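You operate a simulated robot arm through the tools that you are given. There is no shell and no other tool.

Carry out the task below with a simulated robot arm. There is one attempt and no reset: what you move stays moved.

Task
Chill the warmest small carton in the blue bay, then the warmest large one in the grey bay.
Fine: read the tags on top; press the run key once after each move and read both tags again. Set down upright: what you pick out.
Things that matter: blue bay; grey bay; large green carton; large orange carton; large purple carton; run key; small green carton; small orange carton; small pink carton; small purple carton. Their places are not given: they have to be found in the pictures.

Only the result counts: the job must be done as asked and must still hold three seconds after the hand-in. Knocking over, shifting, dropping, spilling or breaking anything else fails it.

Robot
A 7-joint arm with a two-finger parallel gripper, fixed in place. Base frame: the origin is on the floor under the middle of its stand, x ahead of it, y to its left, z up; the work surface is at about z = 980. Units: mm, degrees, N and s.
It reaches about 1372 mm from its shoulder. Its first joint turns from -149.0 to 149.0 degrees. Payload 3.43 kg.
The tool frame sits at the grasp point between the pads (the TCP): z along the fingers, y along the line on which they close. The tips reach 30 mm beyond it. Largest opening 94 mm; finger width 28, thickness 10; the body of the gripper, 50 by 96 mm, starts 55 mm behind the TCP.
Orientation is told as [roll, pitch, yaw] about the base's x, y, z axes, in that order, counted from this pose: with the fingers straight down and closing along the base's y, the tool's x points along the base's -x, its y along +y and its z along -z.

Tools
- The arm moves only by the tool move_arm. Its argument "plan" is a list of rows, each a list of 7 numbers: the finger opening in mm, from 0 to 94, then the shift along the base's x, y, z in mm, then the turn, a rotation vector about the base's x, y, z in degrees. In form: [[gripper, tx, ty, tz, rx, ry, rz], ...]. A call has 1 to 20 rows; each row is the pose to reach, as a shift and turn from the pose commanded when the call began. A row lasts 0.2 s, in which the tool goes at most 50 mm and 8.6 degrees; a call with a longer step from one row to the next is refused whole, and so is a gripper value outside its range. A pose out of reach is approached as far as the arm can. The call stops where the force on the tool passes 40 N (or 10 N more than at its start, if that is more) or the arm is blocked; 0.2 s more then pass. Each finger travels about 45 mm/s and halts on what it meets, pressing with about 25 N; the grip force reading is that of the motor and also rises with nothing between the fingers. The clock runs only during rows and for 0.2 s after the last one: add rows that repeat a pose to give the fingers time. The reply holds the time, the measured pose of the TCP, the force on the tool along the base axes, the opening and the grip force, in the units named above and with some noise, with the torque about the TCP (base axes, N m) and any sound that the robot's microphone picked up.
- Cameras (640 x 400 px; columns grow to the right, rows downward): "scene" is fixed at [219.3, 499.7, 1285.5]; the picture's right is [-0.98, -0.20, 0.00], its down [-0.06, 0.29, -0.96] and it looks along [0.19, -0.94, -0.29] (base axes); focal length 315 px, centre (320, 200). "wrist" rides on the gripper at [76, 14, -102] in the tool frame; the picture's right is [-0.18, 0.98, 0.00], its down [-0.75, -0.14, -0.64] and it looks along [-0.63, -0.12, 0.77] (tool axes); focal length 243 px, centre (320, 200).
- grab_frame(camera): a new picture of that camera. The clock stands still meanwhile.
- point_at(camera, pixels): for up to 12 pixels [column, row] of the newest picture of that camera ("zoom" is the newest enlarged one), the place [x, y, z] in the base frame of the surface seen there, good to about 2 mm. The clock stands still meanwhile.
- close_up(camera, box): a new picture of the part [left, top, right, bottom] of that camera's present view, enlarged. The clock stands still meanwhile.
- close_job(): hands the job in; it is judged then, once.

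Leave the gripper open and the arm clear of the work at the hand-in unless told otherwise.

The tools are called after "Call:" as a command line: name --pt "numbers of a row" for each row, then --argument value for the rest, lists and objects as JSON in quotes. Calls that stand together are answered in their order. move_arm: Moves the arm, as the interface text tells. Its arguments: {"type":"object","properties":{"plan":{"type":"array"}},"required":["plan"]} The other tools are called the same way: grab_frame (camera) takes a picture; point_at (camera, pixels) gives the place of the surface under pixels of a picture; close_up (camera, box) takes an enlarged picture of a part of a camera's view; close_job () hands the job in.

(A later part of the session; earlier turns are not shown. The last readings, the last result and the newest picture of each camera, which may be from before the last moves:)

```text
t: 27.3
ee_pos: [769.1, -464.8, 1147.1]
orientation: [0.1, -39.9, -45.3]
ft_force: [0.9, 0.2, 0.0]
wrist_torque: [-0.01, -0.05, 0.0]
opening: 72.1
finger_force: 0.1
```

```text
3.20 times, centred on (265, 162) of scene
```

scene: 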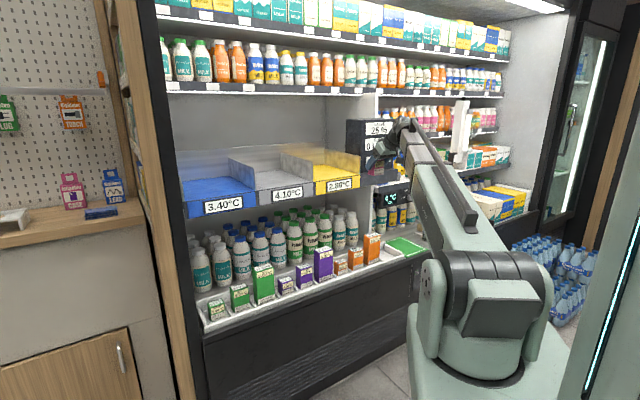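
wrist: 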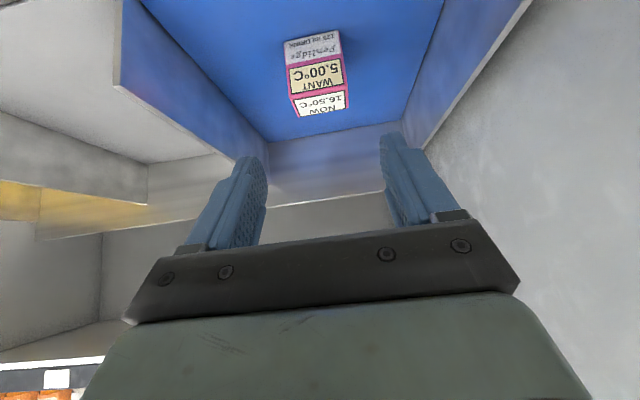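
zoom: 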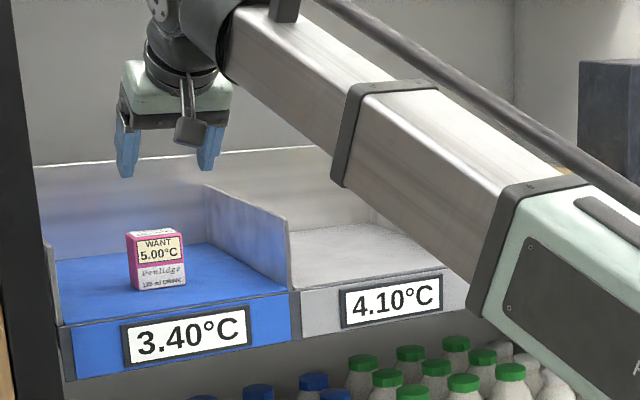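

Pink carton stands upright in the blue bay, still 16.50. Next I move the arm across to the RUN key at the panel, over the bays, staying in front of the panel.

Call:
move_arm --pt "60 -20 -20 0 0 0 0" --pt "50 -50 -50 0 0 0 0" --pt "40 -82 -82 0 0 0 0" --pt "30 -114 -114 0 0 0 0" --pt "20 -146 -146 0 0 0 0" --pt "10 -178 -178 0 0 0 0" --pt "0 -210 -210 0 0 0 0" --pt "0 -242 -242 0 0 0 0" --pt "0 -270 -270 0 0 0 0" --pt "0 -293 -293 0 0 0 0" --pt "0 -333 -316 0 0 0 0" --pt "0 -373 -339 0 0 0 0" --pt "0 -413 -362 0 0 0 0" --pt "0 -453 -385 0 0 0 0" --pt "0 -493 -408 0 0 0 0" --pt "0 -520 -424 0 0 0 0" --pt "0 -534 -432 0 0 0 0" --pt "0 -534 -432 0 0 0 0"

```text
t: 31.1
ee_pos: [233.2, -897.0, 1146.8]
orientation: [0.1, -40.0, -45.2]
ft_force: [0.4, 0.2, -0.5]
wrist_torque: [-0.01, 0.03, 0.02]
opening: 0.0
finger_force: 24.6
```

At (233,-897,1147) with fingers closed, in front of the panel. Now tilting further forward (to ~80°) and lowering to key height.

Call:
move_arm --pt "0 -3 3 -15 -4.7 -4.7 0" --pt "0 -5 5 -33 -9.4 -9.4 0" --pt "0 -7 7 -52 -14.1 -14.1 0" --pt "0 -7 7 -71 -18.9 -18.9 0" --pt "0 -7 7 -90 -23.6 -23.6 0" --pt "0 -7 7 -109 -28.3 -28.3 0" --pt "0 -7 7 -109 -28.3 -28.3 0"

Call:
grab_frame --camera "wrist"

Call:
grab_frame --camera "scene"

```text
t: 32.7
ee_pos: [230.9, -891.7, 1039.0]
orientation: [0.8, -80.1, -45.9]
ft_force: [0.5, -0.4, 0.0]
wrist_torque: [0.0, -0.03, 0.02]
opening: 0.0
finger_force: 25.7
```

```text
taken
```

wrist: 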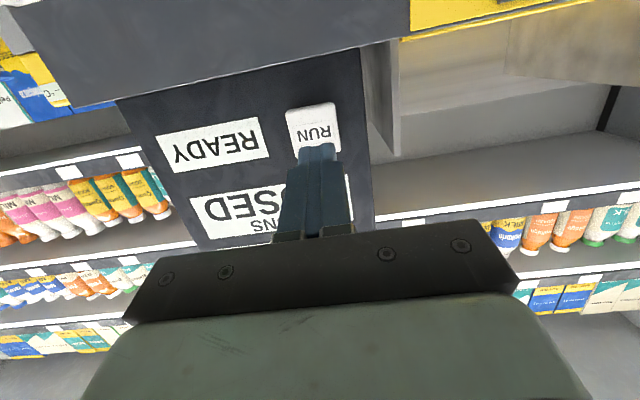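

```text
taken
```

scene: 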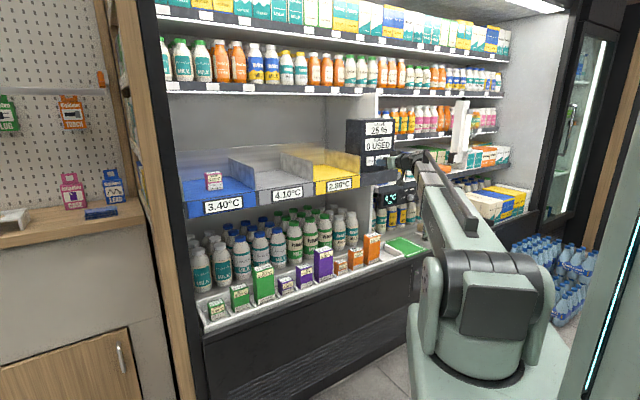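

The RUN key is right ahead, at wrist pixels (312,128). I'll measure its corners.

Call:
point_at --camera "wrist" --pixels '[[290, 113], [333, 108], [298, 142], [336, 140], [313, 118], [345, 160], [280, 130], [316, 150], [320, 165]]'

```text
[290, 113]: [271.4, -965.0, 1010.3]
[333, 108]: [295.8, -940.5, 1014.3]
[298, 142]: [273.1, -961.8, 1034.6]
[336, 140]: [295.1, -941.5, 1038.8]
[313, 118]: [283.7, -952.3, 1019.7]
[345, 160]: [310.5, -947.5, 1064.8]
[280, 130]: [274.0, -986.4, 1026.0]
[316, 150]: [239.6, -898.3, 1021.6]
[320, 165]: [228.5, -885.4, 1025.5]
```

Key spans u≈-490…-456, z≈1010…1046, face at n≈873.5. I shift 6 mm to the right along the panel, 4 mm down, and approach to ~6 mm before contact.

Call:
move_arm --pt "0 -4 -4 -4 0 0 0" --pt "0 6 -14 -4 0 0 0" --pt "0 16 -24 -4 0 0 0" --pt "0 22 -30 -4 0 0 0" --pt "0 25 -33 -4 0 0 0" --pt "0 25 -33 -4 0 0 0"

Call:
grab_frame --camera "wrist"

Call:
close_up --camera "scene" --box '[340, 100, 420, 200]'

```text
t: 34.1
ee_pos: [253.5, -921.9, 1033.7]
orientation: [1.0, -80.0, -45.9]
ft_force: [0.3, 0.3, 0.3]
wrist_torque: [0.0, 0.0, 0.0]
opening: 0.2
finger_force: 25.2
```

```text
taken
```

wrist: 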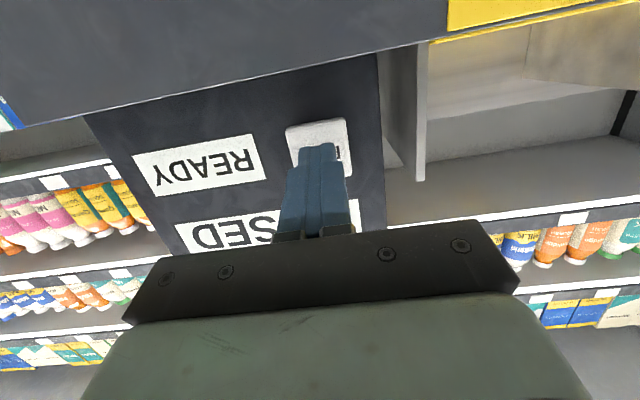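

```text
4.00 times, centred on (380, 150) of scene
```

zoom: 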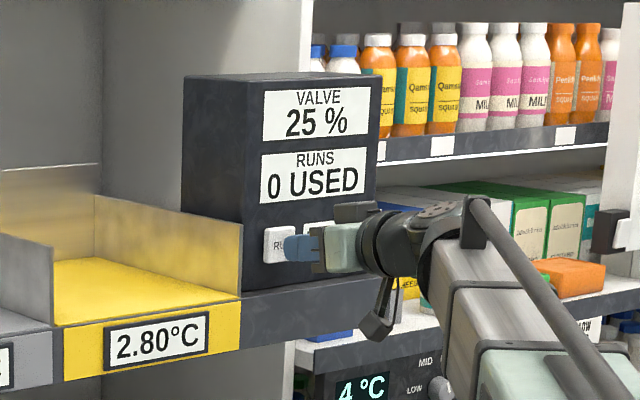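

Fingertips aligned with the key. Pressing in 2 mm steps.

Call:
move_arm --pt "0 2.8 -2.8 0 0 0 0" --pt "0 5.7 -5.7 0 0 0 0" --pt "0 7.1 -7.1 0 0 0 0" --pt "0 8.5 -8.5 0 0 0 0" --pt "0 9.9 -9.9 0 0 0 0" --pt "0 11.3 -11.3 0 0 0 0"

Call:
close_up --camera "scene" --box '[340, 100, 420, 200]'

```text
t: 35.5
ee_pos: [264.5, -933.2, 1034.4]
orientation: [0.8, -80.0, -46.0]
ft_force: [-7.5, 7.8, -0.2]
wrist_torque: [-0.01, -0.07, -0.02]
opening: 0.0
finger_force: 25.1
heard: click
```

```text
4.00 times, centred on (380, 150) of scene
```

zoom: 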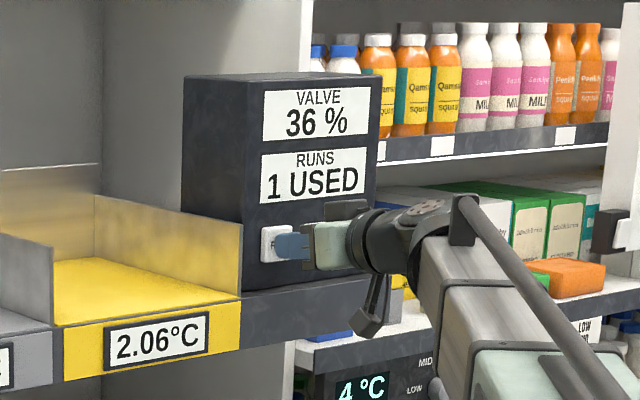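

Click heard, "RUNS 1 USED", valve at 36 % now. I back the fingers straight off the key and then read everything.

Call:
move_arm --pt "0 -5 5 0 0 0 0" --pt "0 -15 15 0 0 0 0" --pt "0 -30 30 0 0 0 0" --pt "0 -45 45 0 0 0 0" --pt "0 -55 55 0 0 0 0" --pt "0 -55 55 0 0 0 0"

Call:
grab_frame --camera "scene"

Call:
close_up --camera "scene" --box '[340, 100, 420, 200]'

Call:
close_up --camera "scene" --box '[165, 130, 365, 225]'

Call:
close_up --camera "scene" --box '[200, 165, 230, 195]'

Call:
close_up --camera "scene" --box '[200, 255, 280, 325]'

Call:
close_up --camera "scene" --box '[270, 235, 340, 305]'

Call:
close_up --camera "scene" --box '[330, 225, 400, 295]'

```text
t: 36.9
ee_pos: [208.3, -878.4, 1033.6]
orientation: [0.9, -80.1, -46.1]
ft_force: [0.0, -0.2, 0.3]
wrist_torque: [0.02, 0.0, 0.0]
opening: 0.0
finger_force: 25.0
```

```text
taken
```

scene: 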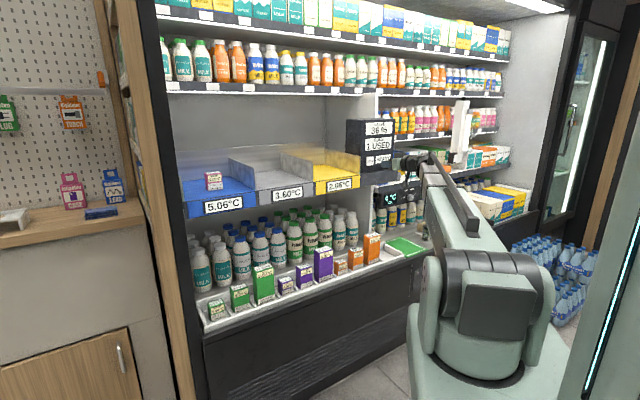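

```text
4.00 times, centred on (380, 150) of scene
```

zoom: 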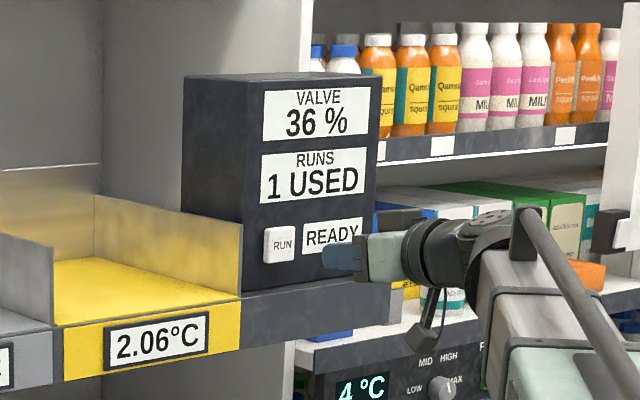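

```text
3.20 times, centred on (265, 178) of scene
```

zoom: 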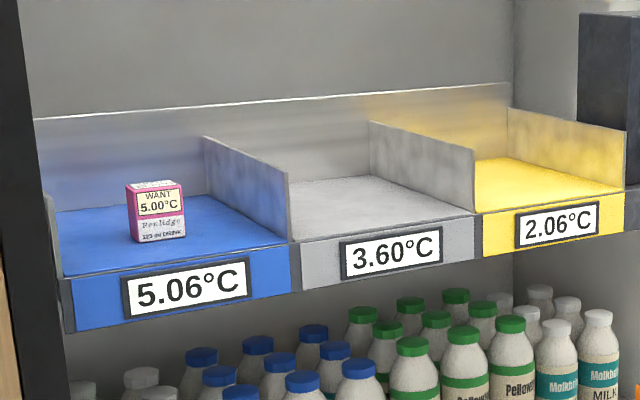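

```text
13.33 times, centred on (215, 180) of scene
```

zoom: 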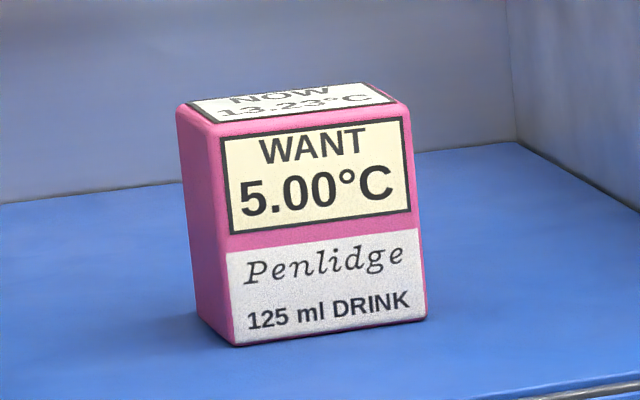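

```text
5.71 times, centred on (240, 290) of scene
```

zoom: 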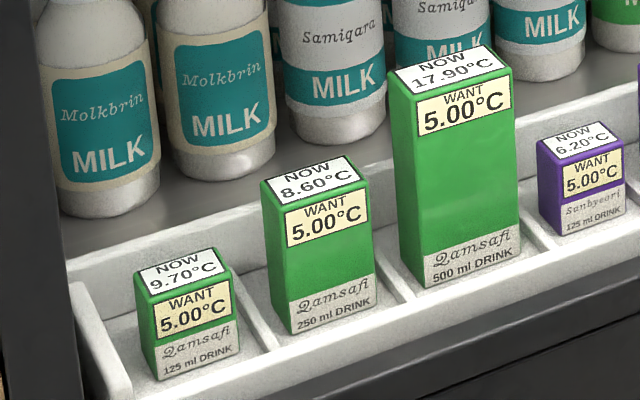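

```text
5.71 times, centred on (305, 270) of scene
```

zoom: 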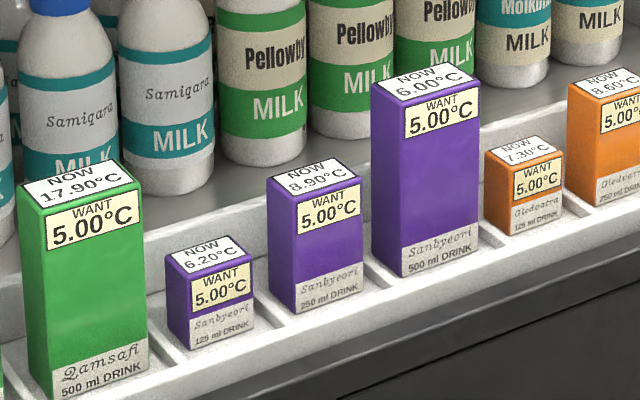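

```text
5.71 times, centred on (365, 260) of scene
```

zoom: 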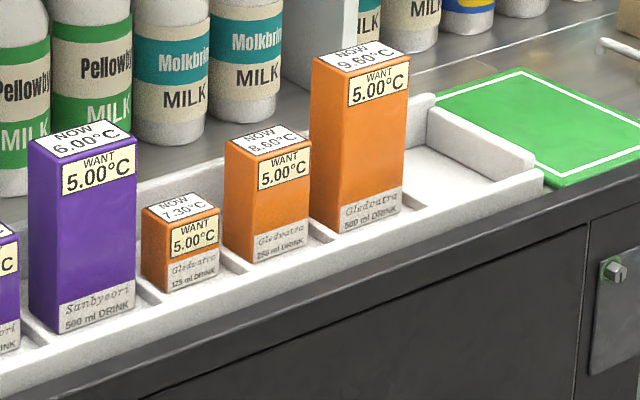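

After the run: RUNS 1 USED, READY; blue bay 5.06, grey 3.60, yellow 2.06. Large tags unchanged: green 17.90, orange 9.60, purple 6.00. I'll read the pink carton's tag more closely.

Call:
close_up --camera "scene" --box '[205, 167, 223, 180]'

Call:
close_up --camera "scene" --box '[240, 255, 290, 315]'

```text
16.00 times, centred on (214, 174) of scene
```

zoom: 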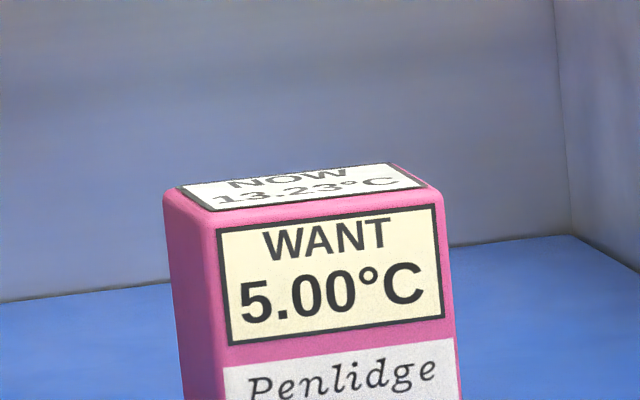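

```text
6.67 times, centred on (265, 285) of scene
```

zoom: 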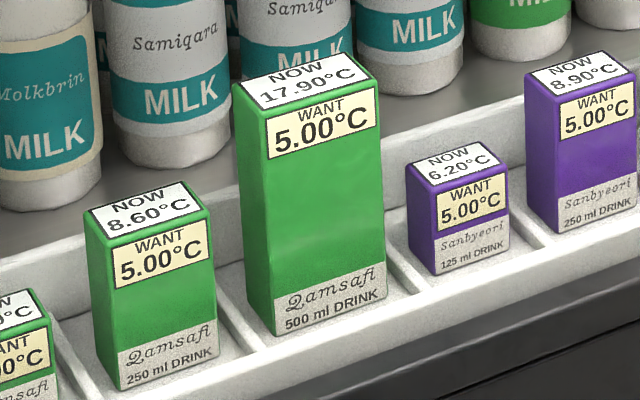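

Pink now reads 13.23; the large green at 17.90 is still the warmest large. Measuring the large green carton and its neighbours in this enlarged picture.

Call:
point_at --camera "zoom" --pixels '[[268, 118], [378, 84], [240, 90], [338, 60], [277, 325], [383, 292], [225, 300], [232, 330], [400, 270], [412, 190], [207, 225], [195, 190]]'

Call:
point_at --camera "zoom" --pixels '[[118, 240], [211, 212], [90, 210], [182, 183], [436, 190], [505, 172], [410, 165], [485, 145], [240, 345], [245, 290], [395, 240], [330, 180]]'

```text
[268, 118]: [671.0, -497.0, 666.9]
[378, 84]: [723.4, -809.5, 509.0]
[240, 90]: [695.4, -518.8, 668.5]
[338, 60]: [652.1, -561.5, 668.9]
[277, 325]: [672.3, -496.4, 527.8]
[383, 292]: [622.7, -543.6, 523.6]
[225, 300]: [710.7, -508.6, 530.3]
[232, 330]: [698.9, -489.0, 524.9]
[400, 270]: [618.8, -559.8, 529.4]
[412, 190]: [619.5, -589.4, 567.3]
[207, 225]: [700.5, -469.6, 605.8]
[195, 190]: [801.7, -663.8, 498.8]
```

```text
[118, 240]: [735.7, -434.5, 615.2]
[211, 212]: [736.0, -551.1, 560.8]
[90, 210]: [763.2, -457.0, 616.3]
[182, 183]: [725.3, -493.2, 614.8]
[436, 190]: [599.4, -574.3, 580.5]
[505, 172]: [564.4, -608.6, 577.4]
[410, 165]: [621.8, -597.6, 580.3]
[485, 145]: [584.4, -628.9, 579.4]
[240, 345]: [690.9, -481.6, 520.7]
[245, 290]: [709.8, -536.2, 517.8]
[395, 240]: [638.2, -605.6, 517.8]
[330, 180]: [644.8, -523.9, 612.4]
```

Large green: about 70 mm wide (u 55…125), n 825–860, z 519–668, neighbours ≥35 mm away on both sides. I'll now tilt the hand back to 20° from vertical and travel along the front of the bays to u≈90, opening the fingers.

Call:
move_arm --pt "10 10.8 6.15 0 5.3 5.3 0" --pt "20 21.6 12.3 0 10.6 10.6 0" --pt "30 32.4 18.4 0 15.9 15.9 0" --pt "40 43.2 24.6 0 21.2 21.2 0" --pt "50 54 30.7 0 26.5 26.5 0" --pt "60 64.8 36.9 0 31.8 31.8 0" --pt "70 75.6 43 0 37.1 37.1 0" --pt "80 86.7 49.1 0 42.4 42.4 0" --pt "86 116.8 79.2 0 42.4 42.4 0" --pt "86 146.9 109.3 0 42.4 42.4 0" --pt "86 177 139.4 0 42.4 42.4 0" --pt "86 207 169.4 0 42.4 42.4 0" --pt "86 237 199.4 0 42.4 42.4 0" --pt "86 267 229.4 0 42.4 42.4 0" --pt "86 297 259.4 0 42.4 42.4 0" --pt "86 327 289.4 0 42.4 42.4 0" --pt "86 358 320.4 0 42.4 42.4 0" --pt "86 389 351.4 0 42.4 42.4 0" --pt "86 418 380 0 42.4 42.4 0" --pt "86 418 380 0 42.4 42.4 0"

```text
t: 41.1
ee_pos: [628.9, -498.7, 1033.7]
orientation: [0.0, -20.0, -45.2]
ft_force: [-0.5, 0.3, -0.3]
wrist_torque: [0.01, -0.02, 0.0]
opening: 85.7
finger_force: 0.2
```

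Good, orientation 20° tilt, at (629,-499,1034). Descending in front of the bays to z≈770.

Call:
move_arm --pt "86 0 0 -20 0 0 0" --pt "86 0 0 -60 0 0 0" --pt "86 0 0 -100 0 0 0" --pt "86 0 0 -140 0 0 0" --pt "86 0 0 -180 0 0 0" --pt "86 0 0 -220 0 0 0" --pt "86 0 0 -250 0 0 0" --pt "86 0 0 -264 0 0 0" --pt "86 0 0 -264 0 0 0"

Call:
grab_frame --camera "wrist"

Call:
grab_frame --camera "scene"

```text
t: 43.1
ee_pos: [627.7, -499.8, 768.1]
orientation: [0.1, -20.1, -45.1]
ft_force: [1.0, 0.9, 0.8]
wrist_torque: [0.0, 0.02, 0.02]
opening: 85.9
finger_force: 0.0
```

```text
taken
```

wrist: 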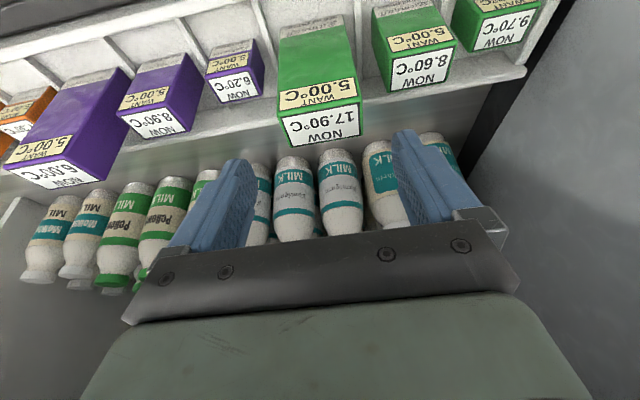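

```text
taken
```

scene: 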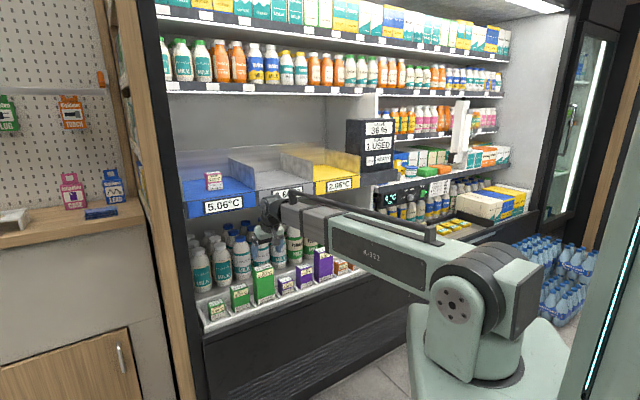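

Enlarging the wrist view around the large green carton (near (320,110)) for exact corners.

Call:
close_up --camera "wrist" --box '[240, 20, 400, 160]'

Call:
point_at --camera "zoom" --pixels '[[160, 375], [460, 330], [185, 490], [475, 455], [165, 400], [465, 360]]'

```text
2.86 times, centred on (320, 90) of wrist
```

zoom: 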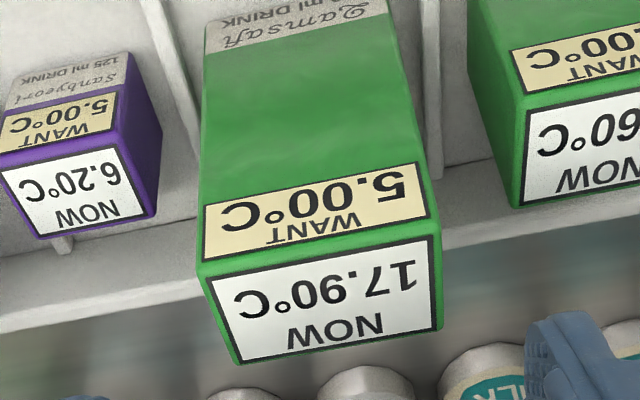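

```text
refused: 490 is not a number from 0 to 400
```

Call:
point_at --camera "zoom" --pixels '[[204, 268], [430, 235], [240, 358], [436, 325], [205, 110], [408, 60], [160, 170], [440, 330], [515, 200], [495, 140], [155, 130], [432, 150]]'

```text
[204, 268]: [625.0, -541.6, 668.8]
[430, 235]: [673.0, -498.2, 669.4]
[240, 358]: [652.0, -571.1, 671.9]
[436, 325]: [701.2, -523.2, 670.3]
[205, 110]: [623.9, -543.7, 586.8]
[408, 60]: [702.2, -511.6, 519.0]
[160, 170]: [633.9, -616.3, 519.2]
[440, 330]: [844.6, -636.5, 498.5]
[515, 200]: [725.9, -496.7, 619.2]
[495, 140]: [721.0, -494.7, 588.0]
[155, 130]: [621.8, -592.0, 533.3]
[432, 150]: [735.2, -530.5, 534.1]
```

Large green centred at u≈91, n≈846, top z≈670; the hand is already on the approach line. Moving 3/4 of the way in with the fingers at 90 mm.

Call:
move_arm --pt "90 5 -5 -20 0 0 0" --pt "90 11 -11 -45 0 0 0" --pt "90 18 -17.5 -70 0 0 0" --pt "90 22 -21.5 -85 0 0 0" --pt "90 24.5 -24 -95 0 0 0" --pt "90 24.5 -24 -95 0 0 0"

Call:
grab_frame --camera "wrist"

```text
t: 44.5
ee_pos: [652.4, -523.0, 675.1]
orientation: [0.1, -20.1, -45.2]
ft_force: [0.3, 0.0, -0.2]
wrist_torque: [0.01, 0.0, -0.04]
opening: 90.2
finger_force: 0.0
```

```text
taken
```

wrist: 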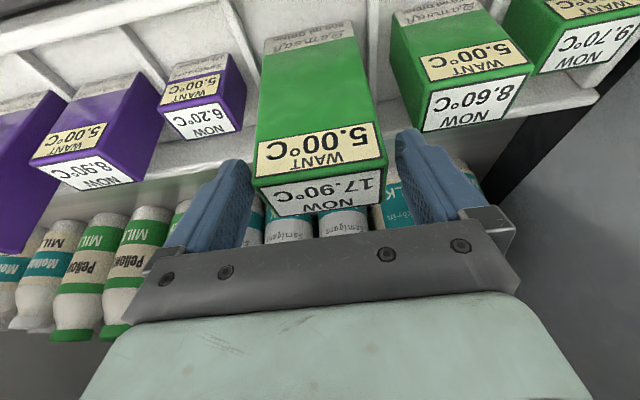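

Centred between the fingers. Continuing the last 41 mm.

Call:
move_arm --pt "90 2.5 -2.5 -10 0 0 0" --pt "90 5 -5 -20 0 0 0" --pt "90 7.5 -7.5 -30 0 0 0" --pt "90 10.4 -10 -41 0 0 0" --pt "90 10.4 -10 -41 0 0 0"

Call:
grab_frame --camera "wrist"

Call:
close_up --camera "scene" --box '[210, 180, 330, 320]'

```text
t: 45.7
ee_pos: [662.7, -533.0, 634.2]
orientation: [0.1, -20.0, -45.1]
ft_force: [-1.1, 0.2, 1.0]
wrist_torque: [-0.01, -0.03, -0.03]
opening: 90.0
finger_force: 0.1
```

```text
taken
```

wrist: 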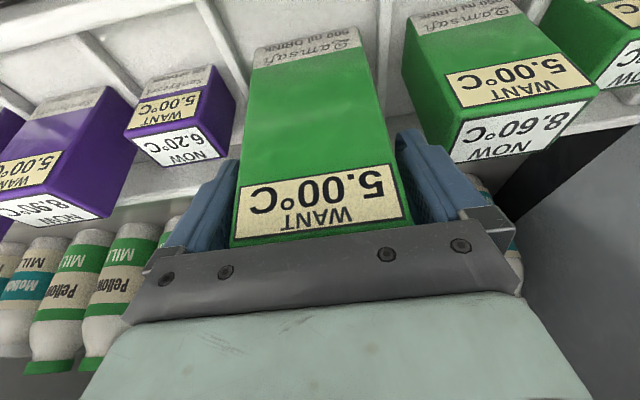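

```text
2.86 times, centred on (270, 250) of scene
```

zoom: 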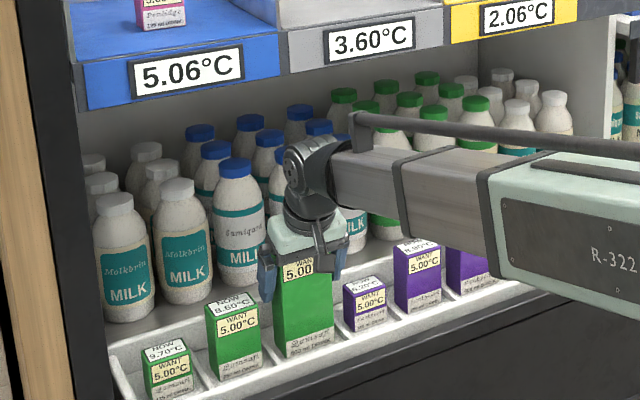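

In place, no contact. Closing on the carton.

Call:
move_arm --pt "82 0 0 0 0 0 0" --pt "74 0 0 0 0 0 0" --pt "66 0 0 0 0 0 0" --pt "58 0 0 0 0 0 0" --pt "55 0 0 0 0 0 0" --pt "55 0 0 0 0 0 0"

Call:
grab_frame --camera "wrist"

```text
t: 47.1
ee_pos: [663.0, -533.7, 635.0]
orientation: [0.1, -20.0, -45.2]
ft_force: [-2.2, -1.3, -0.4]
wrist_torque: [-0.07, 0.0, -0.03]
opening: 79.2
finger_force: 24.9
```

```text
taken
```

wrist: 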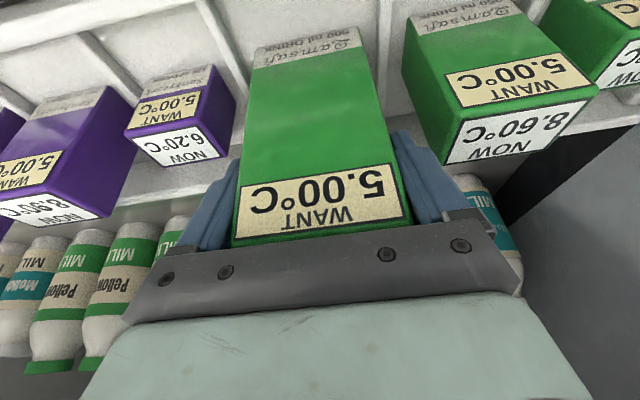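

Gripped at 79 mm with 25 N. Lifting 20 mm slowly and checking.

Call:
move_arm --pt "55 0 0 4 0 0 0" --pt "55 0 0 9 0 0 0" --pt "55 0 0 15 0 0 0" --pt "55 0 0 20 0 0 0" --pt "55 0 0 20 0 0 0"

Call:
grab_frame --camera "wrist"

Call:
close_up --camera "scene" --box '[210, 180, 330, 320]'

```text
t: 48.3
ee_pos: [662.5, -533.7, 652.9]
orientation: [0.1, -20.0, -45.2]
ft_force: [0.1, 0.4, -6.1]
wrist_torque: [0.01, -0.01, 0.02]
opening: 79.6
finger_force: 24.6
```

```text
taken
```

wrist: 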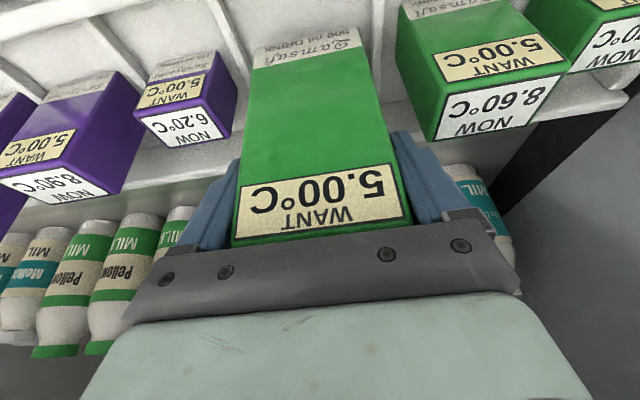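

```text
2.86 times, centred on (270, 250) of scene
```

zoom: 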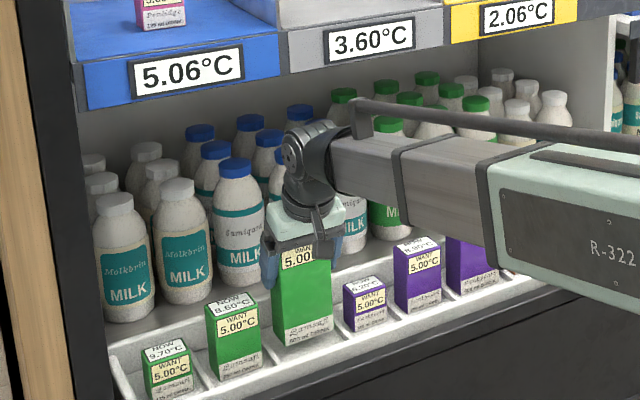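

Lifted (about 5.5 N of weight). Now: raise above the tray lip, back off ~50 mm, then straight up in front of the bays and across to the middle of the grey bay.

Call:
move_arm --pt "55 0 0 20 0 0 0" --pt "55 0 0 42 0 0 0" --pt "55 -10 10 50 0 0 0" --pt "55 -22 22 58 0 0 0" --pt "55 -36 36 66 0 0 0" --pt "55 -36 36 95 0 0 0" --pt "55 -36 36 135 0 0 0" --pt "55 -36 36 175 0 0 0" --pt "55 -36 36 215 0 0 0" --pt "55 -36 36 255 0 0 0" --pt "55 -36 36 295 0 0 0" --pt "55 -36 36 335 0 0 0" --pt "55 -36 36 375 0 0 0" --pt "55 -50 22 400 0 0 0" --pt "55 -75 -3 420 0 0 0" --pt "55 -100 -28 440 0 0 0" --pt "55 -124 -52 455 0 0 0" --pt "55 -124 -52 455 0 0 0"

Call:
grab_frame --camera "scene"

Call:
grab_frame --camera "wrist"

```text
t: 52.1
ee_pos: [537.3, -585.1, 1110.7]
orientation: [0.1, -20.0, -45.2]
ft_force: [-0.1, 1.5, -5.6]
wrist_torque: [0.02, 0.02, -0.01]
opening: 79.5
finger_force: 24.8
```

```text
taken
```

scene: 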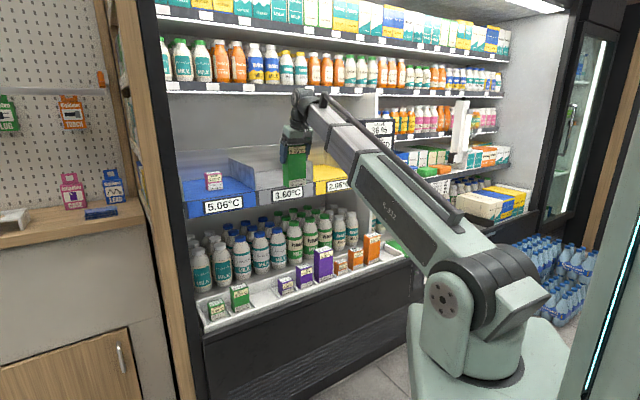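

```text
taken
```

wrist: 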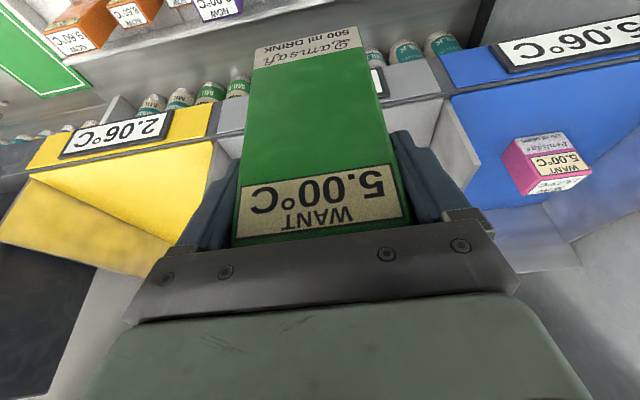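

Carton held upright in front of the grey bay, its bottom ~16 mm above the bay floor. Moving it straight in by 165 mm.

Call:
move_arm --pt "55 10 -10 0 0 0 0" --pt "55 35 -35 0 0 0 0" --pt "55 60 -60 0 0 0 0" --pt "55 85 -85 0 0 0 0" --pt "55 105 -105 0 0 0 0" --pt "55 117 -117 0 0 0 0" --pt "55 117 -117 0 0 0 0"

Call:
grab_frame --camera "wrist"

Call:
close_up --camera "scene" --box '[165, 80, 365, 225]'

```text
t: 53.7
ee_pos: [655.6, -701.5, 1108.3]
orientation: [0.1, -20.0, -45.2]
ft_force: [-0.7, 0.2, -5.4]
wrist_torque: [-0.02, -0.02, 0.0]
opening: 79.6
finger_force: 25.3
```

```text
taken
```

wrist: 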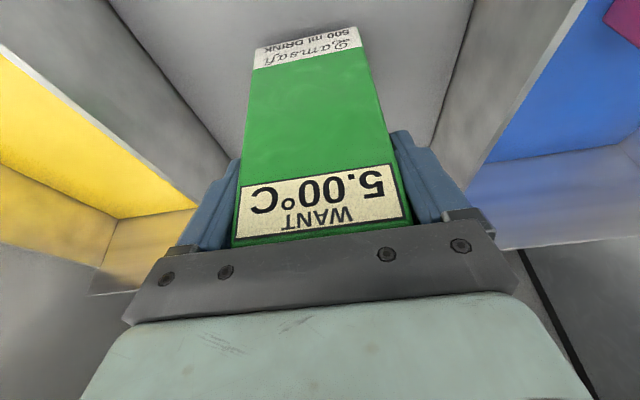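

```text
2.76 times, centred on (265, 152) of scene
```

zoom: 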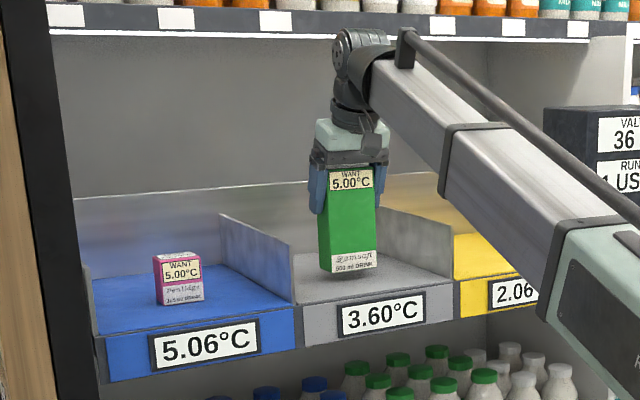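

Centred in the grey bay. Lowering slowly to the floor.

Call:
move_arm --pt "55 0 0 -4 0 0 0" --pt "55 0 0 -8 0 0 0" --pt "55 0 0 -10 0 0 0" --pt "55 0 0 -12 0 0 0" --pt "55 0 0 -13 0 0 0" --pt "55 0 0 -13 0 0 0"

```text
t: 55.1
ee_pos: [655.3, -702.3, 1095.1]
orientation: [0.1, -20.0, -45.3]
ft_force: [-0.3, -0.9, -5.0]
wrist_torque: [0.02, 0.0, -0.02]
opening: 79.5
finger_force: 24.7
```

Call:
move_arm --pt "55 0 0 -1 0 0 0" --pt "55 0 0 -2 0 0 0" --pt "55 0 0 -2 0 0 0"

```text
t: 55.9
ee_pos: [655.8, -701.2, 1095.1]
orientation: [0.1, -20.1, -45.1]
ft_force: [-0.9, 0.5, 0.4]
wrist_torque: [-0.1, 0.15, -0.02]
opening: 79.4
finger_force: 25.3
```

The weight is now carried by the floor (force went from -5 to about 0 N). One more millimetre to be sure, then open.

Call:
move_arm --pt "55 0 0 -1 0 0 0" --pt "55 0 0 -1 0 0 0"

```text
t: 56.5
ee_pos: [655.5, -703.0, 1095.1]
orientation: [0.0, -20.1, -45.2]
ft_force: [0.7, -0.3, 15.5]
wrist_torque: [0.11, 0.31, 0.0]
opening: 79.4
finger_force: 25.5
```

Firm contact (15 N). Easing up 1 mm and opening the fingers to 92.

Call:
move_arm --pt "55 0 0 1 0 0 0" --pt "80 0 0 1 0 0 0" --pt "86 0 0 1 0 0 0" --pt "92 0 0 1 0 0 0" --pt "92 0 0 1 0 0 0"

Call:
grab_frame --camera "wrist"

```text
t: 57.7
ee_pos: [655.0, -701.6, 1093.7]
orientation: [0.1, -20.0, -45.2]
ft_force: [0.0, 0.5, 0.2]
wrist_torque: [0.05, -0.02, 0.0]
opening: 91.7
finger_force: 0.0
```

```text
taken
```

wrist: 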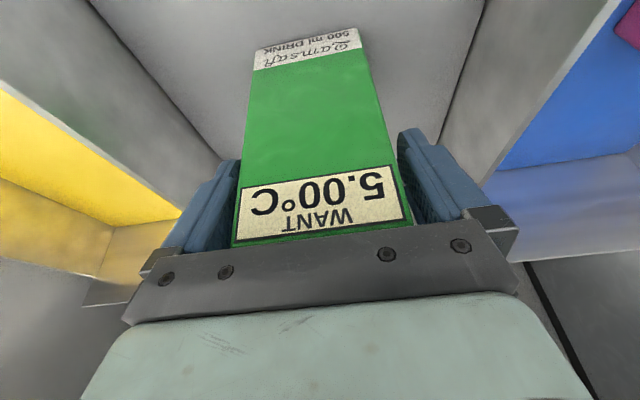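

Released and free. Withdrawing along the tool direction (up and back).

Call:
move_arm --pt "92 -2.5 2.5 10 0 0 0" --pt "92 -7 7 28 0 0 0" --pt "92 -12 12 48 0 0 0" --pt "92 -17 17 66 0 0 0" --pt "92 -21 21 80 0 0 0" --pt "92 -35 35 80 0 0 0" --pt "92 -55 55 78 0 0 0" --pt "92 -80 80 70 0 0 0" --pt "92 -80 80 70 0 0 0"

Call:
grab_frame --camera "wrist"

Call:
close_up --camera "scene" --box '[165, 80, 365, 225]'

```text
t: 59.7
ee_pos: [575.0, -623.4, 1163.9]
orientation: [0.1, -20.0, -45.3]
ft_force: [0.5, 0.4, -0.4]
wrist_torque: [-0.01, -0.01, 0.04]
opening: 91.8
finger_force: 0.1
```

```text
taken
```

wrist: 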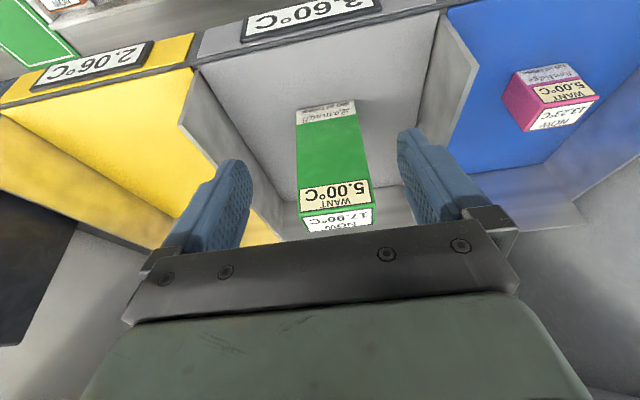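

```text
2.76 times, centred on (265, 152) of scene
```

zoom: 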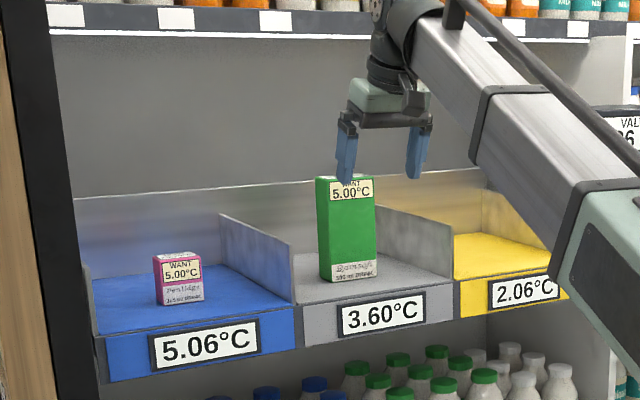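

Both cartons stand upright in their bays. Now back to the RUN key for the second press: travelling along the front, tilting to 80° and closing the fingers.

Call:
move_arm --pt "85 -28.3 0 -10 0 0 0" --pt "70 -67.2 -10.6 -20 0 0 0" --pt "55 -107.5 -26.9 -30 0 0 0" --pt "40 -137.9 -57.3 -40 0 0 0" --pt "25 -168.3 -87.7 -50 -5.3 -5.3 0" --pt "10 -198.7 -118.1 -60 -10.6 -10.6 0" --pt "0 -229.1 -148.5 -70 -15.9 -15.9 0" --pt "0 -259.5 -178.9 -82 -21.2 -21.2 0" --pt "0 -287.8 -207.2 -94 -26.5 -26.5 0" --pt "0 -316.1 -235.5 -104 -31.8 -31.8 0" --pt "0 -337.3 -256.7 -115 -37.1 -37.1 0" --pt "0 -350.7 -270.1 -126 -42.4 -42.4 0" --pt "0 -350.7 -270.1 -130 -42.4 -42.4 0" --pt "0 -350.7 -270.1 -130 -42.4 -42.4 0"

Call:
grab_frame --camera "wrist"

Call:
close_up --camera "scene" --box '[340, 100, 420, 200]'

```text
t: 62.7
ee_pos: [223.6, -890.6, 1033.9]
orientation: [0.9, -80.0, -45.9]
ft_force: [-0.1, 0.2, 0.6]
wrist_torque: [0.0, 0.01, 0.02]
opening: 0.0
finger_force: 25.0
```

```text
taken
```

wrist: 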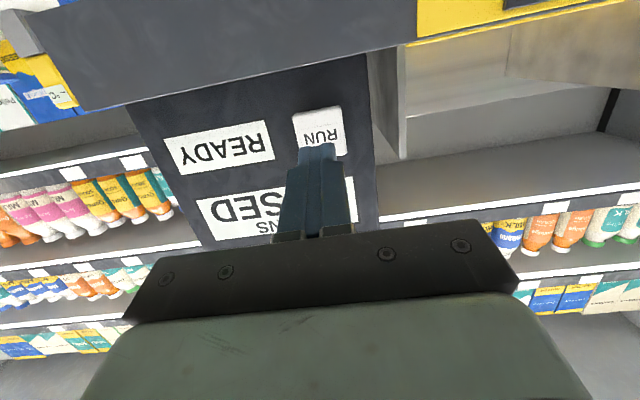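

```text
4.00 times, centred on (380, 150) of scene
```

zoom: 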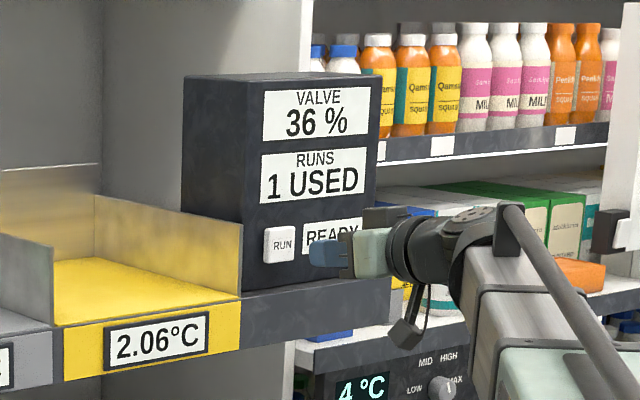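

READY shown, fingers aligned in front of the key again. Approaching to a few millimetres before contact, to the same spot as before.

Call:
move_arm --pt "0 8 -8 0 0 0 0" --pt "0 18 -18.5 0 0 0 0" --pt "0 25 -26 0 0 0 0" --pt "0 30 -31 0 0 0 0" --pt "0 30 -31 0 0 0 0"

Call:
grab_frame --camera "wrist"

```text
t: 63.9
ee_pos: [253.5, -923.6, 1033.7]
orientation: [1.0, -80.0, -46.0]
ft_force: [0.2, 0.1, 0.7]
wrist_torque: [-0.03, 0.02, 0.0]
opening: 0.0
finger_force: 25.1
```

```text
taken
```

wrist: 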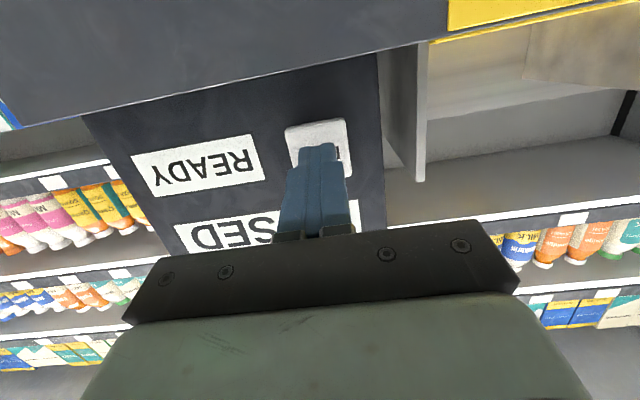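

Same position as for the first press. Pressing in once by the same amount.

Call:
move_arm --pt "0 2.8 -2.8 0 0 0 0" --pt "0 5.7 -5.7 0 0 0 0" --pt "0 7.1 -7.1 0 0 0 0" --pt "0 8.5 -8.5 0 0 0 0" --pt "0 9.9 -9.9 0 0 0 0" --pt "0 11 -11 0 0 0 0"

Call:
close_up --camera "scene" --box '[340, 100, 420, 200]'

```text
t: 65.3
ee_pos: [264.8, -933.0, 1033.3]
orientation: [0.8, -79.9, -45.9]
ft_force: [-9.1, 10.3, -1.3]
wrist_torque: [-0.08, -0.03, 0.06]
opening: 0.0
finger_force: 24.7
heard: click
```

```text
4.00 times, centred on (380, 150) of scene
```

zoom: 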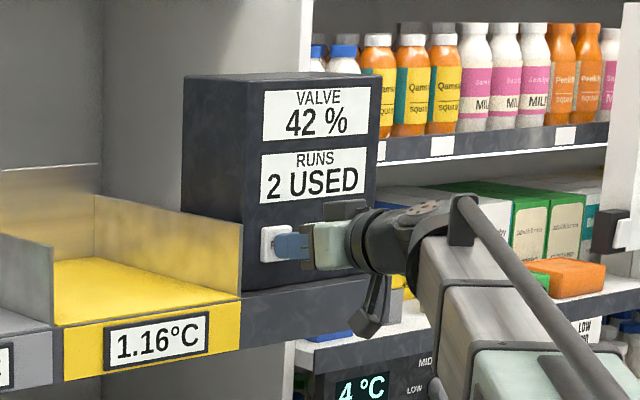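

Click, "RUNS 2 USED", valve 42 %. Backing straight off the key, then reading both tags.

Call:
move_arm --pt "0 -5 5 0 0 0 0" --pt "0 -15 15 0 0 0 0" --pt "0 -30 30 0 0 0 0" --pt "0 -45 45 0 0 0 0" --pt "0 -60 60 0 0 0 0" --pt "0 -60 60 0 0 0 0"

Call:
close_up --camera "scene" --box '[165, 120, 405, 235]'

Call:
close_up --camera "scene" --box '[205, 165, 225, 180]'

Call:
close_up --camera "scene" --box '[275, 135, 305, 160]'

Call:
close_up --camera "scene" --box '[190, 220, 430, 340]'

```text
t: 66.7
ee_pos: [205.5, -872.8, 1033.1]
orientation: [0.9, -80.0, -45.9]
ft_force: [-0.3, 0.2, 0.7]
wrist_torque: [-0.01, 0.01, 0.0]
opening: 0.0
finger_force: 24.8
```

```text
2.67 times, centred on (285, 178) of scene
```

zoom: 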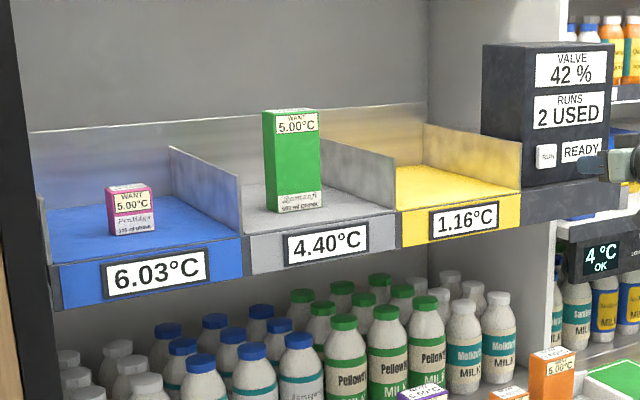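

```text
16.00 times, centred on (215, 172) of scene
```

zoom: 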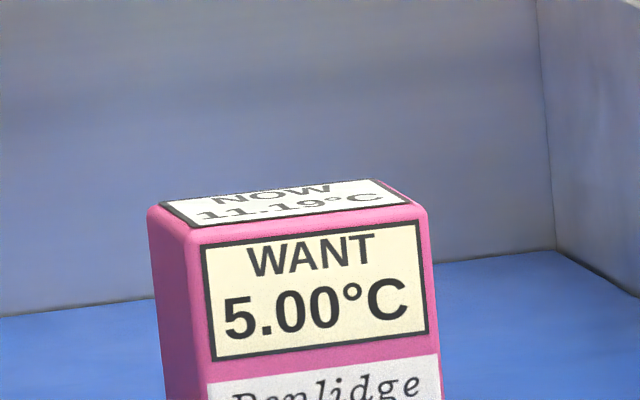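

```text
16.00 times, centred on (290, 148) of scene
```

zoom: 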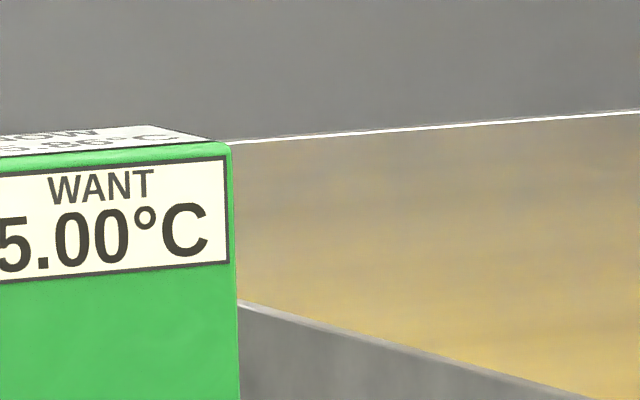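

```text
2.67 times, centred on (310, 280) of scene
```

zoom: 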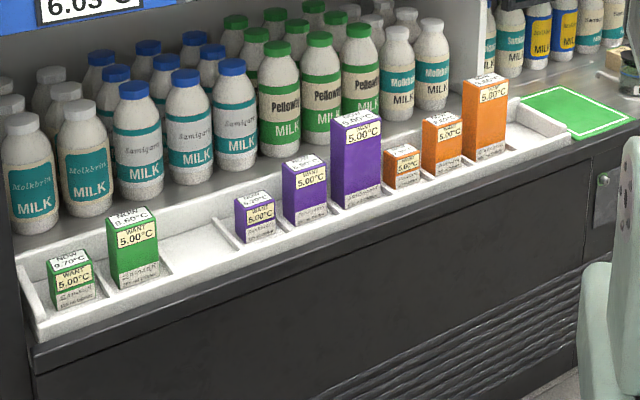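

Pink now reads 11.19; I'll read the large green's tag, then open the gripper and move the arm clear.

Call:
close_up --camera "scene" --box '[260, 150, 290, 170]'

Call:
move_arm --pt "15 -6 6 0 5 5 0" --pt "30 -12 12 0 10 10 0" --pt "45 -18 18 0 15 15 0" --pt "60 -24 24 0 20 20 0" --pt "75 -30 30 0 25 25 0" --pt "90 -30 30 0 28.3 28.3 0" --pt "94 -30 30 0 28.3 28.3 0" --pt "94 -30 30 0 28.3 28.3 0"

Call:
grab_frame --camera "scene"

Call:
close_up --camera "scene" --box '[255, 155, 290, 175]'

```text
16.00 times, centred on (275, 160) of scene
```

zoom: 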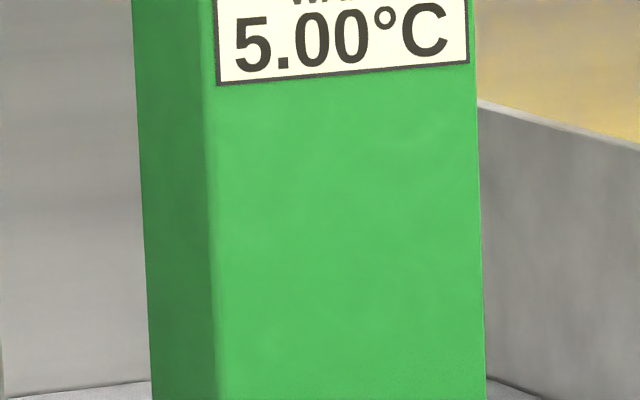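

```text
t: 68.5
ee_pos: [175.2, -843.7, 1034.6]
orientation: [0.1, -39.9, -45.3]
ft_force: [0.3, 0.7, 0.1]
wrist_torque: [0.01, 0.01, -0.04]
opening: 94.2
finger_force: 0.1
```

```text
taken
```

scene: 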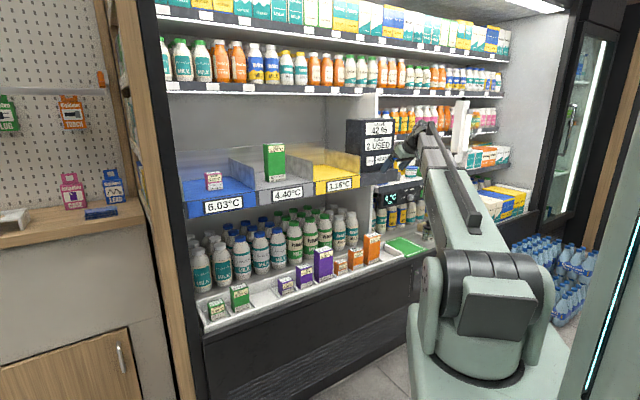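

```text
16.00 times, centred on (272, 165) of scene
```

zoom: 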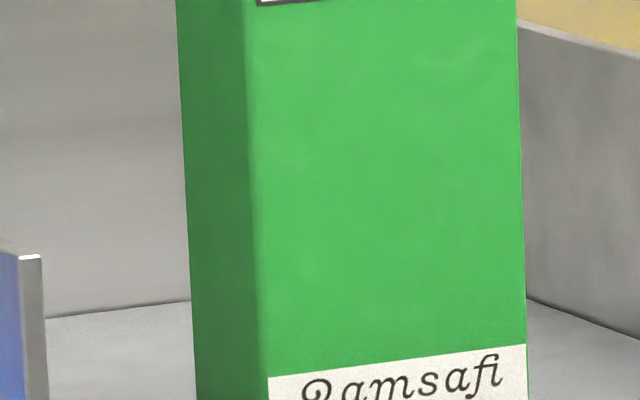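

The gripper is open and the arm clear. One more read of the green's top tag near (274,145), plus a last check of the whole work area.

Call:
close_up --camera "scene" --box '[262, 138, 286, 152]'

Call:
close_up --camera "scene" --box '[165, 120, 405, 235]'

Call:
close_up --camera "scene" --box '[340, 100, 420, 200]'

```text
16.00 times, centred on (274, 145) of scene
```

zoom: 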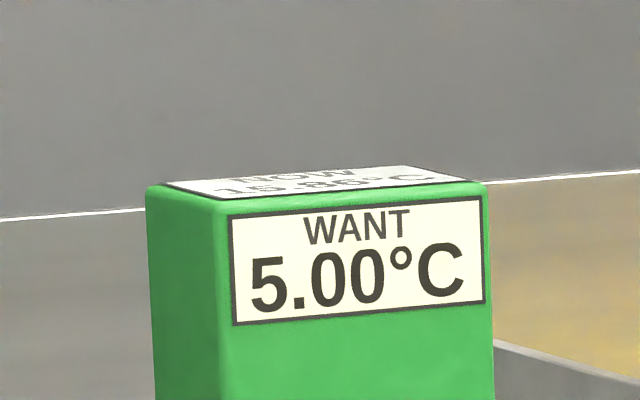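

```text
2.67 times, centred on (285, 178) of scene
```

zoom: 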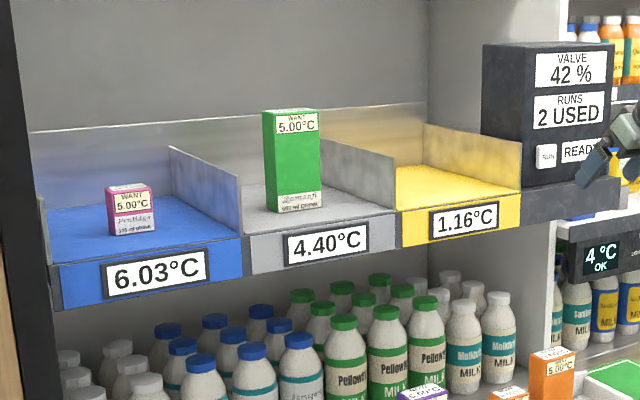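

```text
4.00 times, centred on (380, 150) of scene
```

zoom: 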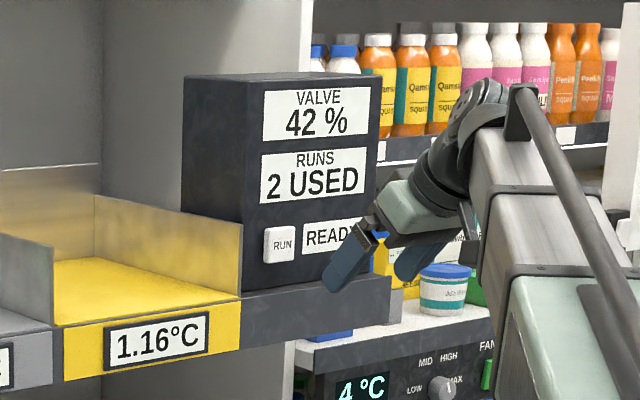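

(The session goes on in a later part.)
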